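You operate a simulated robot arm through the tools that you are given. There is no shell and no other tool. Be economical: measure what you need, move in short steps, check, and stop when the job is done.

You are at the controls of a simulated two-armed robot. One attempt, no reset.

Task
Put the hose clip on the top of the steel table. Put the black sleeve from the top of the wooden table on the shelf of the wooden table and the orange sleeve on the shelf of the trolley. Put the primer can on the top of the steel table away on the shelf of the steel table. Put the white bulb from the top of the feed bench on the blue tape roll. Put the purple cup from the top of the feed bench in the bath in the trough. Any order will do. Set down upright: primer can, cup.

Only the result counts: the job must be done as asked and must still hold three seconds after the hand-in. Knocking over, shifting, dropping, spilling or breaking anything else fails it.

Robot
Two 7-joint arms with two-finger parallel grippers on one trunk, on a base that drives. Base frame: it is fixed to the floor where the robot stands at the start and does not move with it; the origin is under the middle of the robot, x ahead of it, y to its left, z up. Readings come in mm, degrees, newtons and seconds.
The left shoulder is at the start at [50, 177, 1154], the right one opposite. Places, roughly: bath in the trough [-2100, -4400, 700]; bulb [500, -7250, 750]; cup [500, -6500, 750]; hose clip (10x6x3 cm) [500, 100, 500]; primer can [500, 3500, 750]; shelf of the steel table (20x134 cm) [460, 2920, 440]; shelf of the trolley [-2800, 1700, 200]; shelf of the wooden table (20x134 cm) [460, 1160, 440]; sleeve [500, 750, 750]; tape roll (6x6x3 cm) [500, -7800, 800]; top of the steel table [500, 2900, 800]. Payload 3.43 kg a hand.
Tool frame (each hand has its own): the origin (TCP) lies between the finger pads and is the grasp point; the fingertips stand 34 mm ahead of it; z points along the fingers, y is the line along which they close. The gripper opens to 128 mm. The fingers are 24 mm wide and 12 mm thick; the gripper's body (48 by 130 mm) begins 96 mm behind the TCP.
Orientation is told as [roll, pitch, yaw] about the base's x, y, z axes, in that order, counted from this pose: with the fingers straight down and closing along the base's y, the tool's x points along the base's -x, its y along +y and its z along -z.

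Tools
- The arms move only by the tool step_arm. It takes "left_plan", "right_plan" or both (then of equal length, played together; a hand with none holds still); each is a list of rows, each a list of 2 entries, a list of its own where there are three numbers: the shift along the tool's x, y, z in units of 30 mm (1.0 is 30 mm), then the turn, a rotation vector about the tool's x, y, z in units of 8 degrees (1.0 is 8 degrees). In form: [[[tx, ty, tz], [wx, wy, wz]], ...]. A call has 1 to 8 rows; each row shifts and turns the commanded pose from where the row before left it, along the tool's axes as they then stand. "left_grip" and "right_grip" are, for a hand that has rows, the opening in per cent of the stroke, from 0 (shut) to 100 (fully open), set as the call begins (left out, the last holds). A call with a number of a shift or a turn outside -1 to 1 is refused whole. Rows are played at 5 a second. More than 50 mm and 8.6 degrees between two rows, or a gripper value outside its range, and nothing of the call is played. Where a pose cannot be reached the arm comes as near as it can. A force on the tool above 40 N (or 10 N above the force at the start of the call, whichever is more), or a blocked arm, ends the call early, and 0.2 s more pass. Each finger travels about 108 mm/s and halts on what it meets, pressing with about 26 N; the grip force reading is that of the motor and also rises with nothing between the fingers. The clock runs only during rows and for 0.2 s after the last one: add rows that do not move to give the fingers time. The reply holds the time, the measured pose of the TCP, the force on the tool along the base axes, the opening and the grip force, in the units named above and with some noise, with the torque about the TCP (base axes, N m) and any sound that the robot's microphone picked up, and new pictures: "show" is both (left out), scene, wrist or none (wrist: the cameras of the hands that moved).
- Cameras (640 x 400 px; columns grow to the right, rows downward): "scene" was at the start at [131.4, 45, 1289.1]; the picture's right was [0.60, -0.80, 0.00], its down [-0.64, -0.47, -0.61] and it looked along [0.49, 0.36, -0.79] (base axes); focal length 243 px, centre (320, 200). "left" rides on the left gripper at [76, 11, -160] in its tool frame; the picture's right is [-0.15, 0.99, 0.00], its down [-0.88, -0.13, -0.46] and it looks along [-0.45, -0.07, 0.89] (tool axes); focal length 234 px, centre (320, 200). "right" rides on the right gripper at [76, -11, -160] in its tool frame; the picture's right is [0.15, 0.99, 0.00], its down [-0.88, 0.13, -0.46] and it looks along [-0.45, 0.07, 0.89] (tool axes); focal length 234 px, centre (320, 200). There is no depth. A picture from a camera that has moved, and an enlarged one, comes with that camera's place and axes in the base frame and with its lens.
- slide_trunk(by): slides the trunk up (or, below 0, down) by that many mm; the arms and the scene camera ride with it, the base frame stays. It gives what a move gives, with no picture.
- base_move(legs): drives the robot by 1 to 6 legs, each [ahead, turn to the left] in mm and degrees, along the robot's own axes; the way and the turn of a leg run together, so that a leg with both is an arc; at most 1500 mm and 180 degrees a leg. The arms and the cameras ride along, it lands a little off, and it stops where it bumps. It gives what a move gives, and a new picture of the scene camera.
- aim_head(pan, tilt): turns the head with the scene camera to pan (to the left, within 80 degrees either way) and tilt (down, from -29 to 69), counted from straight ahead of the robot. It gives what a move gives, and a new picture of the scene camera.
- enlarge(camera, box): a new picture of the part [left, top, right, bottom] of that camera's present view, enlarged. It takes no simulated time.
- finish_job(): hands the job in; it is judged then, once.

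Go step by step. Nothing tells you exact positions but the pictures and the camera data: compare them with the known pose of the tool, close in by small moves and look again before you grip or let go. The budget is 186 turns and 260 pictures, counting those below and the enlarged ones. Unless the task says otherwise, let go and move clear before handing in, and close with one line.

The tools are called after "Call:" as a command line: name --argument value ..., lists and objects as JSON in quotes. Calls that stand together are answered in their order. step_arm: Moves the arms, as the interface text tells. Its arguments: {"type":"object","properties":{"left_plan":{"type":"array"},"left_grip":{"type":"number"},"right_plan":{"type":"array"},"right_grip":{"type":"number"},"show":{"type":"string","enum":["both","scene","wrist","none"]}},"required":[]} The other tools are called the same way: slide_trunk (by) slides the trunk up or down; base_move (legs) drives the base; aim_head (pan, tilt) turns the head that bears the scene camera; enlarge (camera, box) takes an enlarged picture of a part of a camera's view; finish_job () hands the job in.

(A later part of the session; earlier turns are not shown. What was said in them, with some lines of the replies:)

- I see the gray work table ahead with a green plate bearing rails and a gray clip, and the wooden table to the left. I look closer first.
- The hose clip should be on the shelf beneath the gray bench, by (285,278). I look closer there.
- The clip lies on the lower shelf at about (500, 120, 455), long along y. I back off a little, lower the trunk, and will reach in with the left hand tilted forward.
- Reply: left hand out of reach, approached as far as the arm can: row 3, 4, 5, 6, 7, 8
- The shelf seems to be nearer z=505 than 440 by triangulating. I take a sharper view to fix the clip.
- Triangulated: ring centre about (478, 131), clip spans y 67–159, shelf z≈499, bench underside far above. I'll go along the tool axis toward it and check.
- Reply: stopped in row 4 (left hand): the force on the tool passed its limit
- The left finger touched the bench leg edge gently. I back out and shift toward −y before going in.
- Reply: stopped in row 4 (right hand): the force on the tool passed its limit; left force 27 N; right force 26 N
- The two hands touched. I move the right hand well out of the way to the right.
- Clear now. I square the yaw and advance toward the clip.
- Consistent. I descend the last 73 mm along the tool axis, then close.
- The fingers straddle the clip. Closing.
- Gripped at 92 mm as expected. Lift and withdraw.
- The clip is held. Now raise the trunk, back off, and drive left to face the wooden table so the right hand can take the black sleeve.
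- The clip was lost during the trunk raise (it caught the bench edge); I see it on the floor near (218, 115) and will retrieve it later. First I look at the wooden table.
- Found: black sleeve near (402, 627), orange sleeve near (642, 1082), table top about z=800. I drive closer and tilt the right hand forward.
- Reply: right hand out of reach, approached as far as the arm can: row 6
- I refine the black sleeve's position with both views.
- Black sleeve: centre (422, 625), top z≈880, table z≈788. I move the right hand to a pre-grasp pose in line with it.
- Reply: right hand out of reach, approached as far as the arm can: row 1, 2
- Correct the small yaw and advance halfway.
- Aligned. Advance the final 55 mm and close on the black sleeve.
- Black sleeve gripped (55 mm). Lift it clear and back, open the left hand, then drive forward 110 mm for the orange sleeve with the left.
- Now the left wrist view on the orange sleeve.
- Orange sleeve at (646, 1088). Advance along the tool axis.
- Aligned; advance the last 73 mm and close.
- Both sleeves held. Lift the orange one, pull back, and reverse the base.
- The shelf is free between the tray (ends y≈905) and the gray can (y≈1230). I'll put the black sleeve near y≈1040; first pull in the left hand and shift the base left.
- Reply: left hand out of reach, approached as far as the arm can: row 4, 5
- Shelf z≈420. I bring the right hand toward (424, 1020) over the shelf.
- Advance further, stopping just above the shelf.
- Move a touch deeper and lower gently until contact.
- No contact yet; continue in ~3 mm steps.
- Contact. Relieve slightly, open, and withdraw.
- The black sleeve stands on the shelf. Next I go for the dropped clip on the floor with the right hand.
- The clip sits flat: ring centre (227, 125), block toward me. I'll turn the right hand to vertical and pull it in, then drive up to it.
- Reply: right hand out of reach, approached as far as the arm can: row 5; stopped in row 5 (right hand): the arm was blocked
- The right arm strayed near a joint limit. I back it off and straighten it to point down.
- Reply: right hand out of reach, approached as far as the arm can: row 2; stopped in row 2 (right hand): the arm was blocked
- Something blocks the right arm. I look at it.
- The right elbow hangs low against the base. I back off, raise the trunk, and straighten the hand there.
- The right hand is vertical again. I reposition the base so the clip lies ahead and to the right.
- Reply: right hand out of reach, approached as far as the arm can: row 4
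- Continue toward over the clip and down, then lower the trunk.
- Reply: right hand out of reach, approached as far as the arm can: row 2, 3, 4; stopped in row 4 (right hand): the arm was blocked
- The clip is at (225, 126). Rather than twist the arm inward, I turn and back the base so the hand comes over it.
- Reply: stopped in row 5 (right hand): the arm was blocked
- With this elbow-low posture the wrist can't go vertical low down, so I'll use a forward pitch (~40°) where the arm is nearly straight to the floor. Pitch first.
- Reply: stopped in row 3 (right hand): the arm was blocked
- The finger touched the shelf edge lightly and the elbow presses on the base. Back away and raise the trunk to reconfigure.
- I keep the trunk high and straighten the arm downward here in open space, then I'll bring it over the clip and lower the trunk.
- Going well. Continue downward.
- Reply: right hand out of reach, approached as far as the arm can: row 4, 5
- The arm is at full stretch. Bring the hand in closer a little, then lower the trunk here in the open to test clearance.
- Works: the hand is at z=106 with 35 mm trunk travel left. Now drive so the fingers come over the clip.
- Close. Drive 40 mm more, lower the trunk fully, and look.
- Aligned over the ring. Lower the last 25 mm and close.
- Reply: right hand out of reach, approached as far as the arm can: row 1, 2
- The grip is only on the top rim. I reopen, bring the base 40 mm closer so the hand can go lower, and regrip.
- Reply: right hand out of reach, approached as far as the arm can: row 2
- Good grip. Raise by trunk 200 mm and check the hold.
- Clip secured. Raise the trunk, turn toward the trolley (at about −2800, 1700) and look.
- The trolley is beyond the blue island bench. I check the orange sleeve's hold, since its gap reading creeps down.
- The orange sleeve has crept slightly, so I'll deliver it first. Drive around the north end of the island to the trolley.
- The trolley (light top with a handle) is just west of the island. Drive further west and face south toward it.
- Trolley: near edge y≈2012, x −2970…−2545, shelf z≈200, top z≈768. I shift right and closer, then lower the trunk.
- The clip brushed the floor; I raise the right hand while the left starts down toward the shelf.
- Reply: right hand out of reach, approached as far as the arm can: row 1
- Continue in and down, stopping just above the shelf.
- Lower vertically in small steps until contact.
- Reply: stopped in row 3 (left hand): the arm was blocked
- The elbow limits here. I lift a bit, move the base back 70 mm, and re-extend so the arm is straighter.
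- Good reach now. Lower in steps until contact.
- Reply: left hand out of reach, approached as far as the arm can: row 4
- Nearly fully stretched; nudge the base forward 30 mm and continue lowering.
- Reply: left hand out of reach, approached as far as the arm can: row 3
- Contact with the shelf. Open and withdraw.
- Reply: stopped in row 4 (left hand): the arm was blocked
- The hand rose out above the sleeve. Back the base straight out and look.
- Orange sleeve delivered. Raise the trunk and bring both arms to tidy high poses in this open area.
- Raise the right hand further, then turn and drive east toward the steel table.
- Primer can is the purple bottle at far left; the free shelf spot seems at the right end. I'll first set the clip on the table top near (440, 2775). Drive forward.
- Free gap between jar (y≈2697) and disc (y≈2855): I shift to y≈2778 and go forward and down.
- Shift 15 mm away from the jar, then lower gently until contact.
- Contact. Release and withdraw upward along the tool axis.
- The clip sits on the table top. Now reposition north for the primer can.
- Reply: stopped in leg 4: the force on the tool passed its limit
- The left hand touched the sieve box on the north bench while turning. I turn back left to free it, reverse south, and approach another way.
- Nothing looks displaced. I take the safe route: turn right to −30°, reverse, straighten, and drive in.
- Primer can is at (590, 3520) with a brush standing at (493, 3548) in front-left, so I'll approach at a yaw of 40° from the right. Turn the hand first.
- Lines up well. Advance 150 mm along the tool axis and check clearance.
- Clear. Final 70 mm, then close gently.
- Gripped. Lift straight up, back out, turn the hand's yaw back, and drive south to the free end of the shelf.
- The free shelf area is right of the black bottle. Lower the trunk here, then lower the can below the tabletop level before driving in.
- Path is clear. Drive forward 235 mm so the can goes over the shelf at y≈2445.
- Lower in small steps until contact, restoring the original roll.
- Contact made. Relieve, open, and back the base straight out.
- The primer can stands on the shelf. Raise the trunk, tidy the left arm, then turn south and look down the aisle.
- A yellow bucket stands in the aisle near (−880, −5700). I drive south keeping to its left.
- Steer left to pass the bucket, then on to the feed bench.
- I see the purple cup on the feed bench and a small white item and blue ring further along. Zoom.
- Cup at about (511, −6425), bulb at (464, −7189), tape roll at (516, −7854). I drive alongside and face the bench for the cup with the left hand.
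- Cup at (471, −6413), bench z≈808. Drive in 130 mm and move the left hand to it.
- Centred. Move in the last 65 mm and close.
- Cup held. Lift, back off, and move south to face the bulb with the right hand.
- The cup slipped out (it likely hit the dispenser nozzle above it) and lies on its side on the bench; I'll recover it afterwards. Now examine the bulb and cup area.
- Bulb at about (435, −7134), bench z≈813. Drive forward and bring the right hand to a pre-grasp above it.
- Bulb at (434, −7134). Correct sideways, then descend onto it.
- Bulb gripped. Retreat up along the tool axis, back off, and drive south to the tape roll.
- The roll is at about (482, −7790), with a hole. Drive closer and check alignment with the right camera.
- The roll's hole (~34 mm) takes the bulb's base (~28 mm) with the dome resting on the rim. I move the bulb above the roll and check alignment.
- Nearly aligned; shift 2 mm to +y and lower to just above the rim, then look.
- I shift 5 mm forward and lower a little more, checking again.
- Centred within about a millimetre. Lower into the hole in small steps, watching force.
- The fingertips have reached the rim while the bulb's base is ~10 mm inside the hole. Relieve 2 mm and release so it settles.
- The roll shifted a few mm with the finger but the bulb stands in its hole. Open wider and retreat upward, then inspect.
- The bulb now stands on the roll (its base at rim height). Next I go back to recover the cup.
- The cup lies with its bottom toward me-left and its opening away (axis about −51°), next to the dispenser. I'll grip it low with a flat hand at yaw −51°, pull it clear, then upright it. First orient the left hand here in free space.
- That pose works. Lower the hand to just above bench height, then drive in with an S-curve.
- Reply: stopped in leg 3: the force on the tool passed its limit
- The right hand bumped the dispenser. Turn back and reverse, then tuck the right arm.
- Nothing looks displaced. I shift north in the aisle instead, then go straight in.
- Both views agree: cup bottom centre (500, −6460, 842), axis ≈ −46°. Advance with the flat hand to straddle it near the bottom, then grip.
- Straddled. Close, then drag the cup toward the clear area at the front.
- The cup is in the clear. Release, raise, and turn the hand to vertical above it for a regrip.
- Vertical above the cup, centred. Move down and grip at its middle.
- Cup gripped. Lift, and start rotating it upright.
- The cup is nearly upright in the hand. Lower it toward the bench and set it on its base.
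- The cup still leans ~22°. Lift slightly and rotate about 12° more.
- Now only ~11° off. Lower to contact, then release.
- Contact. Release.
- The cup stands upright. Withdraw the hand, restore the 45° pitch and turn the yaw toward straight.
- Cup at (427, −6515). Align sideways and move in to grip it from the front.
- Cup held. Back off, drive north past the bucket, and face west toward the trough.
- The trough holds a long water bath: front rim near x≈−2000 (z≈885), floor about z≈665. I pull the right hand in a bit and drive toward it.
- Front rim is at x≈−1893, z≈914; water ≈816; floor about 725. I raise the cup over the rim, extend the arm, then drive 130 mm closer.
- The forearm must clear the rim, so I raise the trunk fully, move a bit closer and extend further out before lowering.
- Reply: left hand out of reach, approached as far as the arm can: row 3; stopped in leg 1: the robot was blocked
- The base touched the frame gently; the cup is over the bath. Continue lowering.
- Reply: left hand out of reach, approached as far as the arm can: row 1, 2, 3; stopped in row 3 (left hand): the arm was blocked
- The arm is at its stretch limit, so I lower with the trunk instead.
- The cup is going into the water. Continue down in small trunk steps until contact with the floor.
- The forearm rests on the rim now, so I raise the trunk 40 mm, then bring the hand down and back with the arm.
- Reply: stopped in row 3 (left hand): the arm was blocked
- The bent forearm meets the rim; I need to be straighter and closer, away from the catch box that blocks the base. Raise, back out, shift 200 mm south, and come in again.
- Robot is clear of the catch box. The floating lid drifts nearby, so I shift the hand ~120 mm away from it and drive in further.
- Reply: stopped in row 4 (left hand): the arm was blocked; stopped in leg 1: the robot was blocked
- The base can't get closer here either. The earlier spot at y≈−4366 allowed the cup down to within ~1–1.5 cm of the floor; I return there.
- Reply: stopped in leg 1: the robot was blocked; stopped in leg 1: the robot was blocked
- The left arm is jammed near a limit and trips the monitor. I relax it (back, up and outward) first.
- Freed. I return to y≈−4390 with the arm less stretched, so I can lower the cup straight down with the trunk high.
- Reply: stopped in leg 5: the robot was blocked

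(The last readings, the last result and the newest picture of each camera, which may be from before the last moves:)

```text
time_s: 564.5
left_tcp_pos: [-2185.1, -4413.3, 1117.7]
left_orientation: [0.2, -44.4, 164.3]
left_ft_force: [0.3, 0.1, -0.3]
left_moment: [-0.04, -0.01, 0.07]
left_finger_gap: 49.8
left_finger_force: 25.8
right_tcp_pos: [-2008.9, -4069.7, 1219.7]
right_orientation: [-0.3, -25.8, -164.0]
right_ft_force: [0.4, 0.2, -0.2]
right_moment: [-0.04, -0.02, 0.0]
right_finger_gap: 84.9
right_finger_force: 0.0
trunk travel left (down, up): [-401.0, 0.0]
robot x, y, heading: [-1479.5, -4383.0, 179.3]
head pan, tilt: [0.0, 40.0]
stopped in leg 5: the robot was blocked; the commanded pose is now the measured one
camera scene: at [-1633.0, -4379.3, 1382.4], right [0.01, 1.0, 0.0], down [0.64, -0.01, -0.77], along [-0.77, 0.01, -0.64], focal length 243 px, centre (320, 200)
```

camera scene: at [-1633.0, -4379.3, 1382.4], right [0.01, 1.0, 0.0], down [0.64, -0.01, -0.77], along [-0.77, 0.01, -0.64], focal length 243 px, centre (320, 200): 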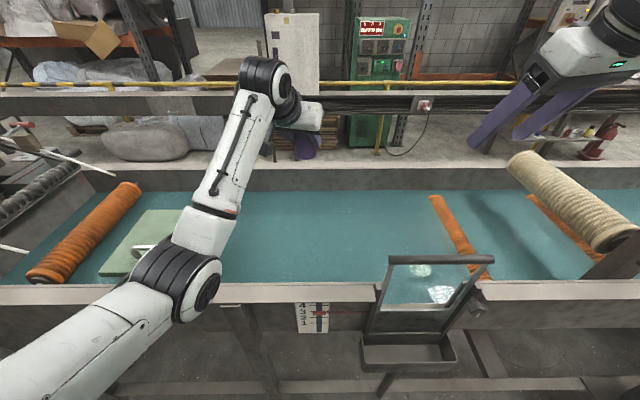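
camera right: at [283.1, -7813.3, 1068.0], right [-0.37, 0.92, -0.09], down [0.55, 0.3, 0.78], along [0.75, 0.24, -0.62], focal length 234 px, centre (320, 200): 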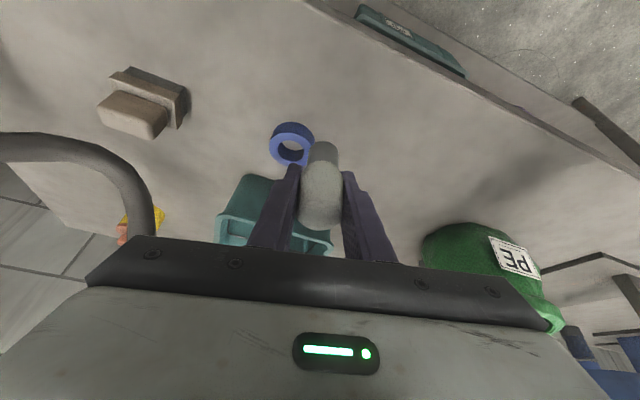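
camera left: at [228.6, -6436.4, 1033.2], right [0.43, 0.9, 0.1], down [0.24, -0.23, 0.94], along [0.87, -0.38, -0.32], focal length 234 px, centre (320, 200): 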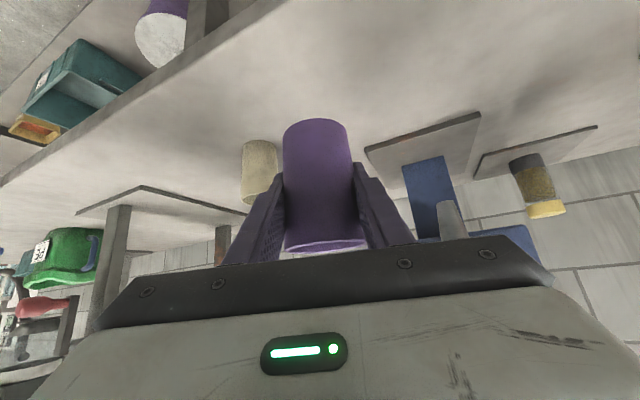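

Now lower straight down with the arm, trunk staying high.

Call:
step_arm --left_plan '[[[0.8, 0, 0.61], [0, 0, 0]], [[0.8, 0, 0.61], [0, 0, 0]], [[0.8, 0, 0.61], [0, 0, 0]], [[0.8, 0, 0.61], [0, 0, 0]], [[0.8, 0, 0.61], [0, 0, 0]], [[0.8, 0, 0.61], [0, 0, 0]]]' --show "none"

Call:
step_arm --left_plan '[[[0.8, 0, 0.61], [0, 0, 0]], [[0.8, 0, 0.61], [0, 0, 0]], [[0.8, 0, 0.61], [0, 0, 0]]]' --show "scene"

```text
time_s: 565.9
left_tcp_pos: [-2160.3, -4423.0, 939.8]
left_orientation: [0.2, -44.5, 164.3]
left_ft_force: [-0.2, 0.6, 0.2]
left_moment: [-0.03, -0.02, 0.01]
left_finger_gap: 49.6
left_finger_force: 25.8
right_tcp_pos: [-2008.6, -4071.7, 1221.3]
right_orientation: [-0.4, -25.8, -164.3]
right_ft_force: [0.1, -0.7, -0.2]
right_moment: [0.01, 0.02, -0.02]
right_finger_gap: 84.5
right_finger_force: 0.0
trunk travel left (down, up): [-401.0, 0.0]
robot x, y, heading: [-1478.3, -4383.1, 179.5]
head pan, tilt: [0.0, 40.0]
```

```text
time_s: 566.7
left_tcp_pos: [-2149.6, -4424.6, 849.1]
left_orientation: [0.2, -44.5, 164.2]
left_ft_force: [-0.6, 0.1, -0.2]
left_moment: [0.03, -0.02, 0.02]
left_finger_gap: 49.6
left_finger_force: 26.0
right_tcp_pos: [-2007.5, -4070.8, 1220.9]
right_orientation: [-0.4, -25.7, -164.1]
right_ft_force: [-0.4, 0.7, -0.1]
right_moment: [0.02, -0.01, 0.02]
right_finger_gap: 84.6
right_finger_force: 0.2
trunk travel left (down, up): [-401.0, 0.0]
robot x, y, heading: [-1477.9, -4382.5, 179.5]
head pan, tilt: [0.0, 40.0]
camera scene: at [-1633.5, -4381.0, 1382.4], right [0.01, 1.0, 0.0], down [0.64, -0.01, -0.77], along [-0.77, 0.01, -0.64], focal length 243 px, centre (320, 200)
```

scene: 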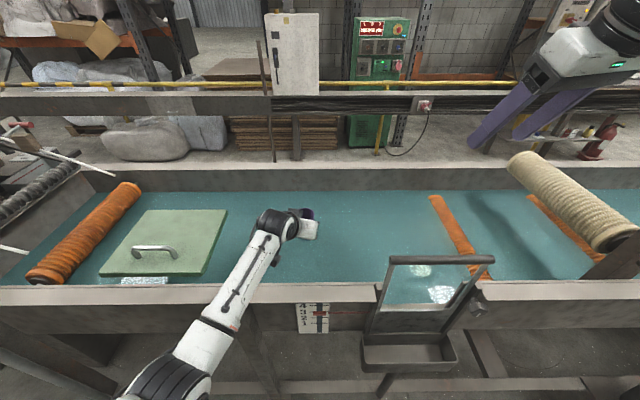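

The elbow sags toward the rim, so I extend forward to straighten the arm, then continue down along its reach arc.

Call:
step_arm --left_plan '[[[-0.7, 0, 0.7], [0, 0, 0]], [[-0.65, 0, 0.65], [0, 0, 0]], [[0.95, 0, 0.36], [0, 0, 0]], [[0.95, 0, 0.36], [0, 0, 0]]]' --show "none"

Call:
step_arm --left_plan '[[[0.6, 0, 0.25], [0, 0, 0]], [[0.4, 0, 0.15], [0, 0, 0]]]' --show "scene"

```text
time_s: 567.7
left_tcp_pos: [-2178.5, -4417.3, 793.2]
left_orientation: [0.3, -44.6, 164.3]
left_ft_force: [0.2, -0.5, 0.5]
left_moment: [-0.01, 0.0, -0.03]
left_finger_gap: 49.5
left_finger_force: 26.2
right_tcp_pos: [-2008.4, -4071.0, 1220.6]
right_orientation: [-0.4, -25.8, -164.1]
right_ft_force: [0.0, 0.5, -0.1]
right_moment: [-0.03, -0.01, 0.0]
right_finger_gap: 84.4
right_finger_force: 0.2
trunk travel left (down, up): [-401.0, 0.0]
robot x, y, heading: [-1477.6, -4381.0, 179.4]
head pan, tilt: [0.0, 40.0]
```

```text
time_s: 568.3
left_tcp_pos: [-2170.3, -4418.7, 773.8]
left_orientation: [0.2, -45.3, 164.3]
left_ft_force: [0.2, 0.5, -0.2]
left_moment: [0.0, -0.01, 0.02]
left_finger_gap: 49.6
left_finger_force: 26.0
right_tcp_pos: [-2008.1, -4069.6, 1221.5]
right_orientation: [-0.3, -25.8, -164.2]
right_ft_force: [0.7, 0.5, 0.5]
right_moment: [-0.02, -0.01, -0.01]
right_finger_gap: 84.6
right_finger_force: 0.0
trunk travel left (down, up): [-401.0, 0.0]
robot x, y, heading: [-1482.3, -4382.2, 179.4]
head pan, tilt: [0.0, 40.0]
camera scene: at [-1633.7, -4380.3, 1383.3], right [0.01, 1.0, 0.0], down [0.64, -0.01, -0.77], along [-0.77, 0.01, -0.64], focal length 243 px, centre (320, 200)
```

scene: 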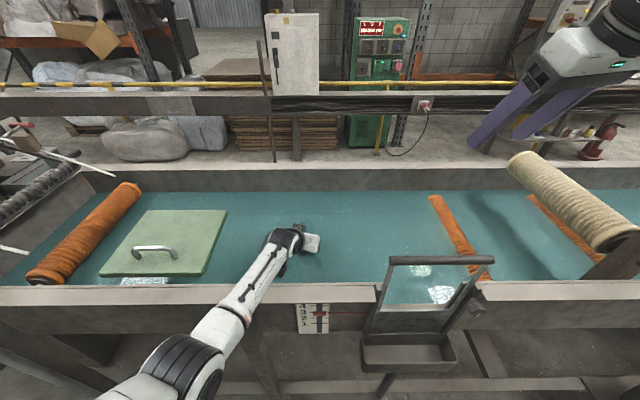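

The forearm is about to touch the rim again with ~20 mm to go. Pitching the hand ~10° steeper lifts the wrist, letting the cup go lower; a 10° lean will right itself on the floor.

Call:
step_arm --left_plan '[[[-0.12, 0, -0.12], [0, 0, 0]], [[0, 0, 0], [0, 0.65, 0]], [[0, 0, 0], [0, 0.65, 0]], [[0.11, 0, 0.16], [0, 0, 0]], [[0.11, 0, 0.16], [0, 0, 0]], [[0.11, 0, 0.16], [0, 0, 0]]]' --show "none"

Call:
step_arm --left_plan '[[[0.11, 0, 0.16], [0, 0, 0]], [[0.11, 0, 0.16], [0, 0, 0]]]' --show "none"

```text
time_s: 569.7
left_tcp_pos: [-2167.2, -4419.8, 755.7]
left_orientation: [0.2, -34.6, 164.3]
left_ft_force: [3.0, -1.9, 11.7]
left_moment: [-0.01, 0.15, 0.02]
left_finger_gap: 49.4
left_finger_force: 25.8
right_tcp_pos: [-2007.2, -4070.5, 1221.8]
right_orientation: [-0.4, -25.9, -164.1]
right_ft_force: [0.9, 0.6, -0.3]
right_moment: [-0.05, -0.01, 0.02]
right_finger_gap: 84.7
right_finger_force: 0.2
trunk travel left (down, up): [-401.0, 0.0]
robot x, y, heading: [-1479.8, -4384.6, 179.1]
head pan, tilt: [0.0, 40.0]
```

```text
time_s: 570.3
left_tcp_pos: [-2166.1, -4419.9, 743.6]
left_orientation: [0.2, -34.4, 164.5]
left_ft_force: [4.0, -1.5, 16.3]
left_moment: [0.05, 0.36, 0.01]
left_finger_gap: 49.3
left_finger_force: 25.7
right_tcp_pos: [-2004.5, -4070.1, 1221.2]
right_orientation: [-0.5, -25.9, -164.1]
right_ft_force: [-0.3, 0.9, 0.2]
right_moment: [-0.01, -0.02, 0.01]
right_finger_gap: 84.4
right_finger_force: 0.1
trunk travel left (down, up): [-401.0, 0.0]
robot x, y, heading: [-1483.5, -4384.6, 179.0]
head pan, tilt: [0.0, 40.0]
```

The cup is on the floor of the bath (16 N). Relieve slightly and release, then withdraw along the tool axis.

Call:
step_arm --left_plan '[[[-0.07, 0, -0.12], [0, 0, 0]], [[0, 0, 0], [0, -0.4, 0]], [[0, 0, 0], [0, 0, 0]]]' --show "none"

Call:
step_arm --left_plan '[[[0, 0, 0], [0, 0, 0]], [[0, 0, 0], [0, 0, 0]], [[0, 0, 0], [0, 0, 0]]]' --left_grip 72 --show "wrist"

```text
time_s: 571.1
left_tcp_pos: [-2164.6, -4420.6, 741.6]
left_orientation: [0.2, -37.0, 164.4]
left_ft_force: [-0.5, 1.0, -0.7]
left_moment: [0.0, 0.03, 0.0]
left_finger_gap: 49.1
left_finger_force: 25.9
right_tcp_pos: [-2009.3, -4070.1, 1220.9]
right_orientation: [-0.4, -25.8, -164.1]
right_ft_force: [0.2, 0.8, 0.1]
right_moment: [-0.01, -0.02, -0.01]
right_finger_gap: 84.2
right_finger_force: 0.1
trunk travel left (down, up): [-401.0, 0.0]
robot x, y, heading: [-1478.8, -4383.6, 179.5]
head pan, tilt: [0.0, 40.0]
```

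```text
time_s: 571.9
left_tcp_pos: [-2167.3, -4420.1, 744.7]
left_orientation: [0.2, -37.3, 164.3]
left_ft_force: [-0.7, 0.0, 0.7]
left_moment: [-0.04, -0.01, 0.0]
left_finger_gap: 92.3
left_finger_force: 0.1
right_tcp_pos: [-2008.0, -4070.1, 1220.1]
right_orientation: [-0.3, -25.8, -164.0]
right_ft_force: [0.2, -0.4, -0.9]
right_moment: [-0.01, 0.05, 0.01]
right_finger_gap: 84.5
right_finger_force: 0.2
trunk travel left (down, up): [-401.0, 0.0]
robot x, y, heading: [-1479.8, -4383.3, 179.3]
head pan, tilt: [0.0, 40.0]
camera left: at [-2018.1, -4472.7, 826.2], right [-0.38, -0.92, 0.09], down [-0.37, 0.24, 0.9], along [-0.85, 0.3, -0.44], focal length 234 px, centre (320, 200)
```

left: 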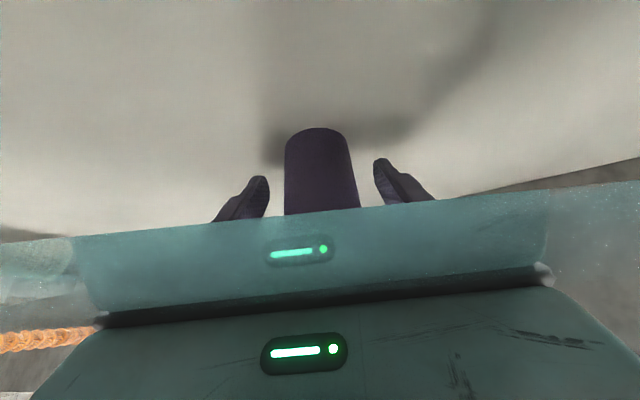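

Seen under water: the cup stands upright on the floor. Withdraw straight up.

Call:
step_arm --left_plan '[[[-0.5, 0, -0.67], [0, 0, 0]], [[-0.5, 0, -0.67], [0, 0, 0]], [[-0.5, 0, -0.67], [0, 0, 0]], [[-0.5, 0, -0.67], [0, 0, 0]], [[-0.5, 0, -0.67], [0, 0, 0]], [[-0.5, 0, -0.67], [0, 0, 0]], [[-0.5, 0, -0.67], [0, 0, 0]], [[-0.5, 0, -0.67], [0, 0, 0]]]' --show "wrist"

```text
time_s: 573.7
left_tcp_pos: [-2164.4, -4419.6, 944.9]
left_orientation: [0.2, -37.2, 164.3]
left_ft_force: [0.1, 0.8, -0.3]
left_moment: [-0.01, 0.01, 0.0]
left_finger_gap: 92.0
left_finger_force: 0.1
right_tcp_pos: [-2008.4, -4069.7, 1220.8]
right_orientation: [-0.5, -25.8, -164.1]
right_ft_force: [-0.2, 0.2, -0.4]
right_moment: [-0.01, 0.02, -0.02]
right_finger_gap: 84.3
right_finger_force: 0.1
trunk travel left (down, up): [-401.0, 0.0]
robot x, y, heading: [-1482.2, -4383.9, 179.6]
head pan, tilt: [0.0, 40.0]
camera left: at [-2016.3, -4472.3, 1026.6], right [-0.38, -0.92, 0.09], down [-0.37, 0.24, 0.9], along [-0.85, 0.3, -0.44], focal length 234 px, centre (320, 200)
```

left: 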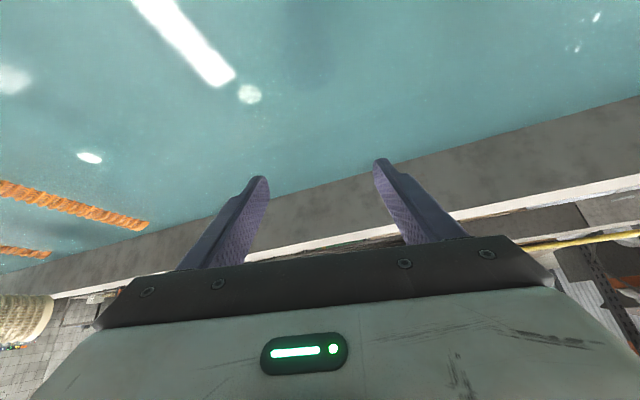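

The hand is clear of the cup. Raise a little more, back off, and hand in.

Call:
step_arm --left_plan '[[[-0.5, 0, -0.67], [0, 0, 0]], [[-0.5, 0, -0.67], [0, 0, 0]], [[-0.5, 0, -0.67], [0, 0, 0]], [[-0.5, 0, -0.67], [0, 0, 0]]]' --show "none"

Call:
base_move --legs '[[-450, 0]]'

```text
time_s: 574.7
left_tcp_pos: [-2164.3, -4421.6, 1044.1]
left_orientation: [0.1, -37.3, 164.4]
left_ft_force: [0.2, 1.1, -1.0]
left_moment: [-0.01, 0.02, 0.02]
left_finger_gap: 92.1
left_finger_force: 0.1
right_tcp_pos: [-2008.8, -4070.7, 1220.1]
right_orientation: [-0.4, -25.9, -164.0]
right_ft_force: [0.1, 0.5, -0.3]
right_moment: [0.03, 0.01, -0.01]
right_finger_gap: 84.5
right_finger_force: 0.0
trunk travel left (down, up): [-401.0, 0.0]
robot x, y, heading: [-1477.9, -4383.2, 179.5]
head pan, tilt: [0.0, 40.0]
```

```text
time_s: 577.4
left_tcp_pos: [-1717.5, -4421.3, 1044.7]
left_orientation: [0.1, -37.4, 164.2]
left_ft_force: [0.8, -0.2, 0.4]
left_moment: [0.01, 0.01, -0.01]
left_finger_gap: 92.3
left_finger_force: 0.0
right_tcp_pos: [-1560.8, -4071.8, 1221.5]
right_orientation: [-0.3, -25.8, -164.4]
right_ft_force: [0.3, 0.2, 0.6]
right_moment: [-0.01, 0.0, 0.02]
right_finger_gap: 84.5
right_finger_force: 0.1
trunk travel left (down, up): [-401.0, 0.0]
robot x, y, heading: [-1030.4, -4386.0, 179.4]
head pan, tilt: [0.0, 40.0]
camera scene: at [-1187.0, -4385.7, 1382.5], right [0.01, 1.0, 0.0], down [0.64, -0.01, -0.77], along [-0.77, 0.01, -0.64], focal length 243 px, centre (320, 200)
```

scene: 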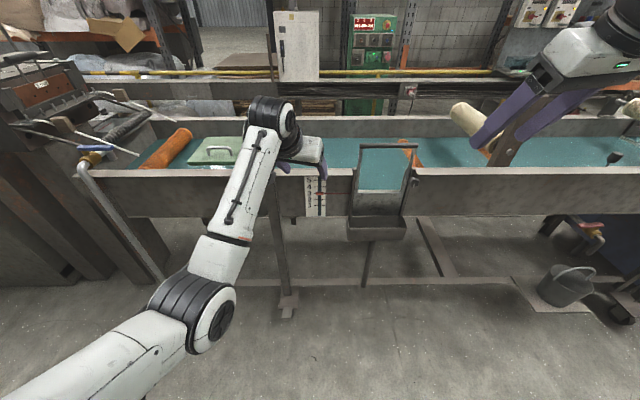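

All six placements look done from the last views I had of each, and both hands are clear. I hand the job in.

Call:
finish_job

```text
The job is handed in.
```

The job is handed in with all six objects placed as asked: the clip, both sleeves, the primer can, the bulb, and the cup, which I saw standing upright on the bath floor. The clip and the cup were each dropped once and picked up again. The hands also bumped the sieve box and the dispenser, the tape roll shifted a few millimetres, and the floating lid in the bath drifted; I saw nothing knocked over.
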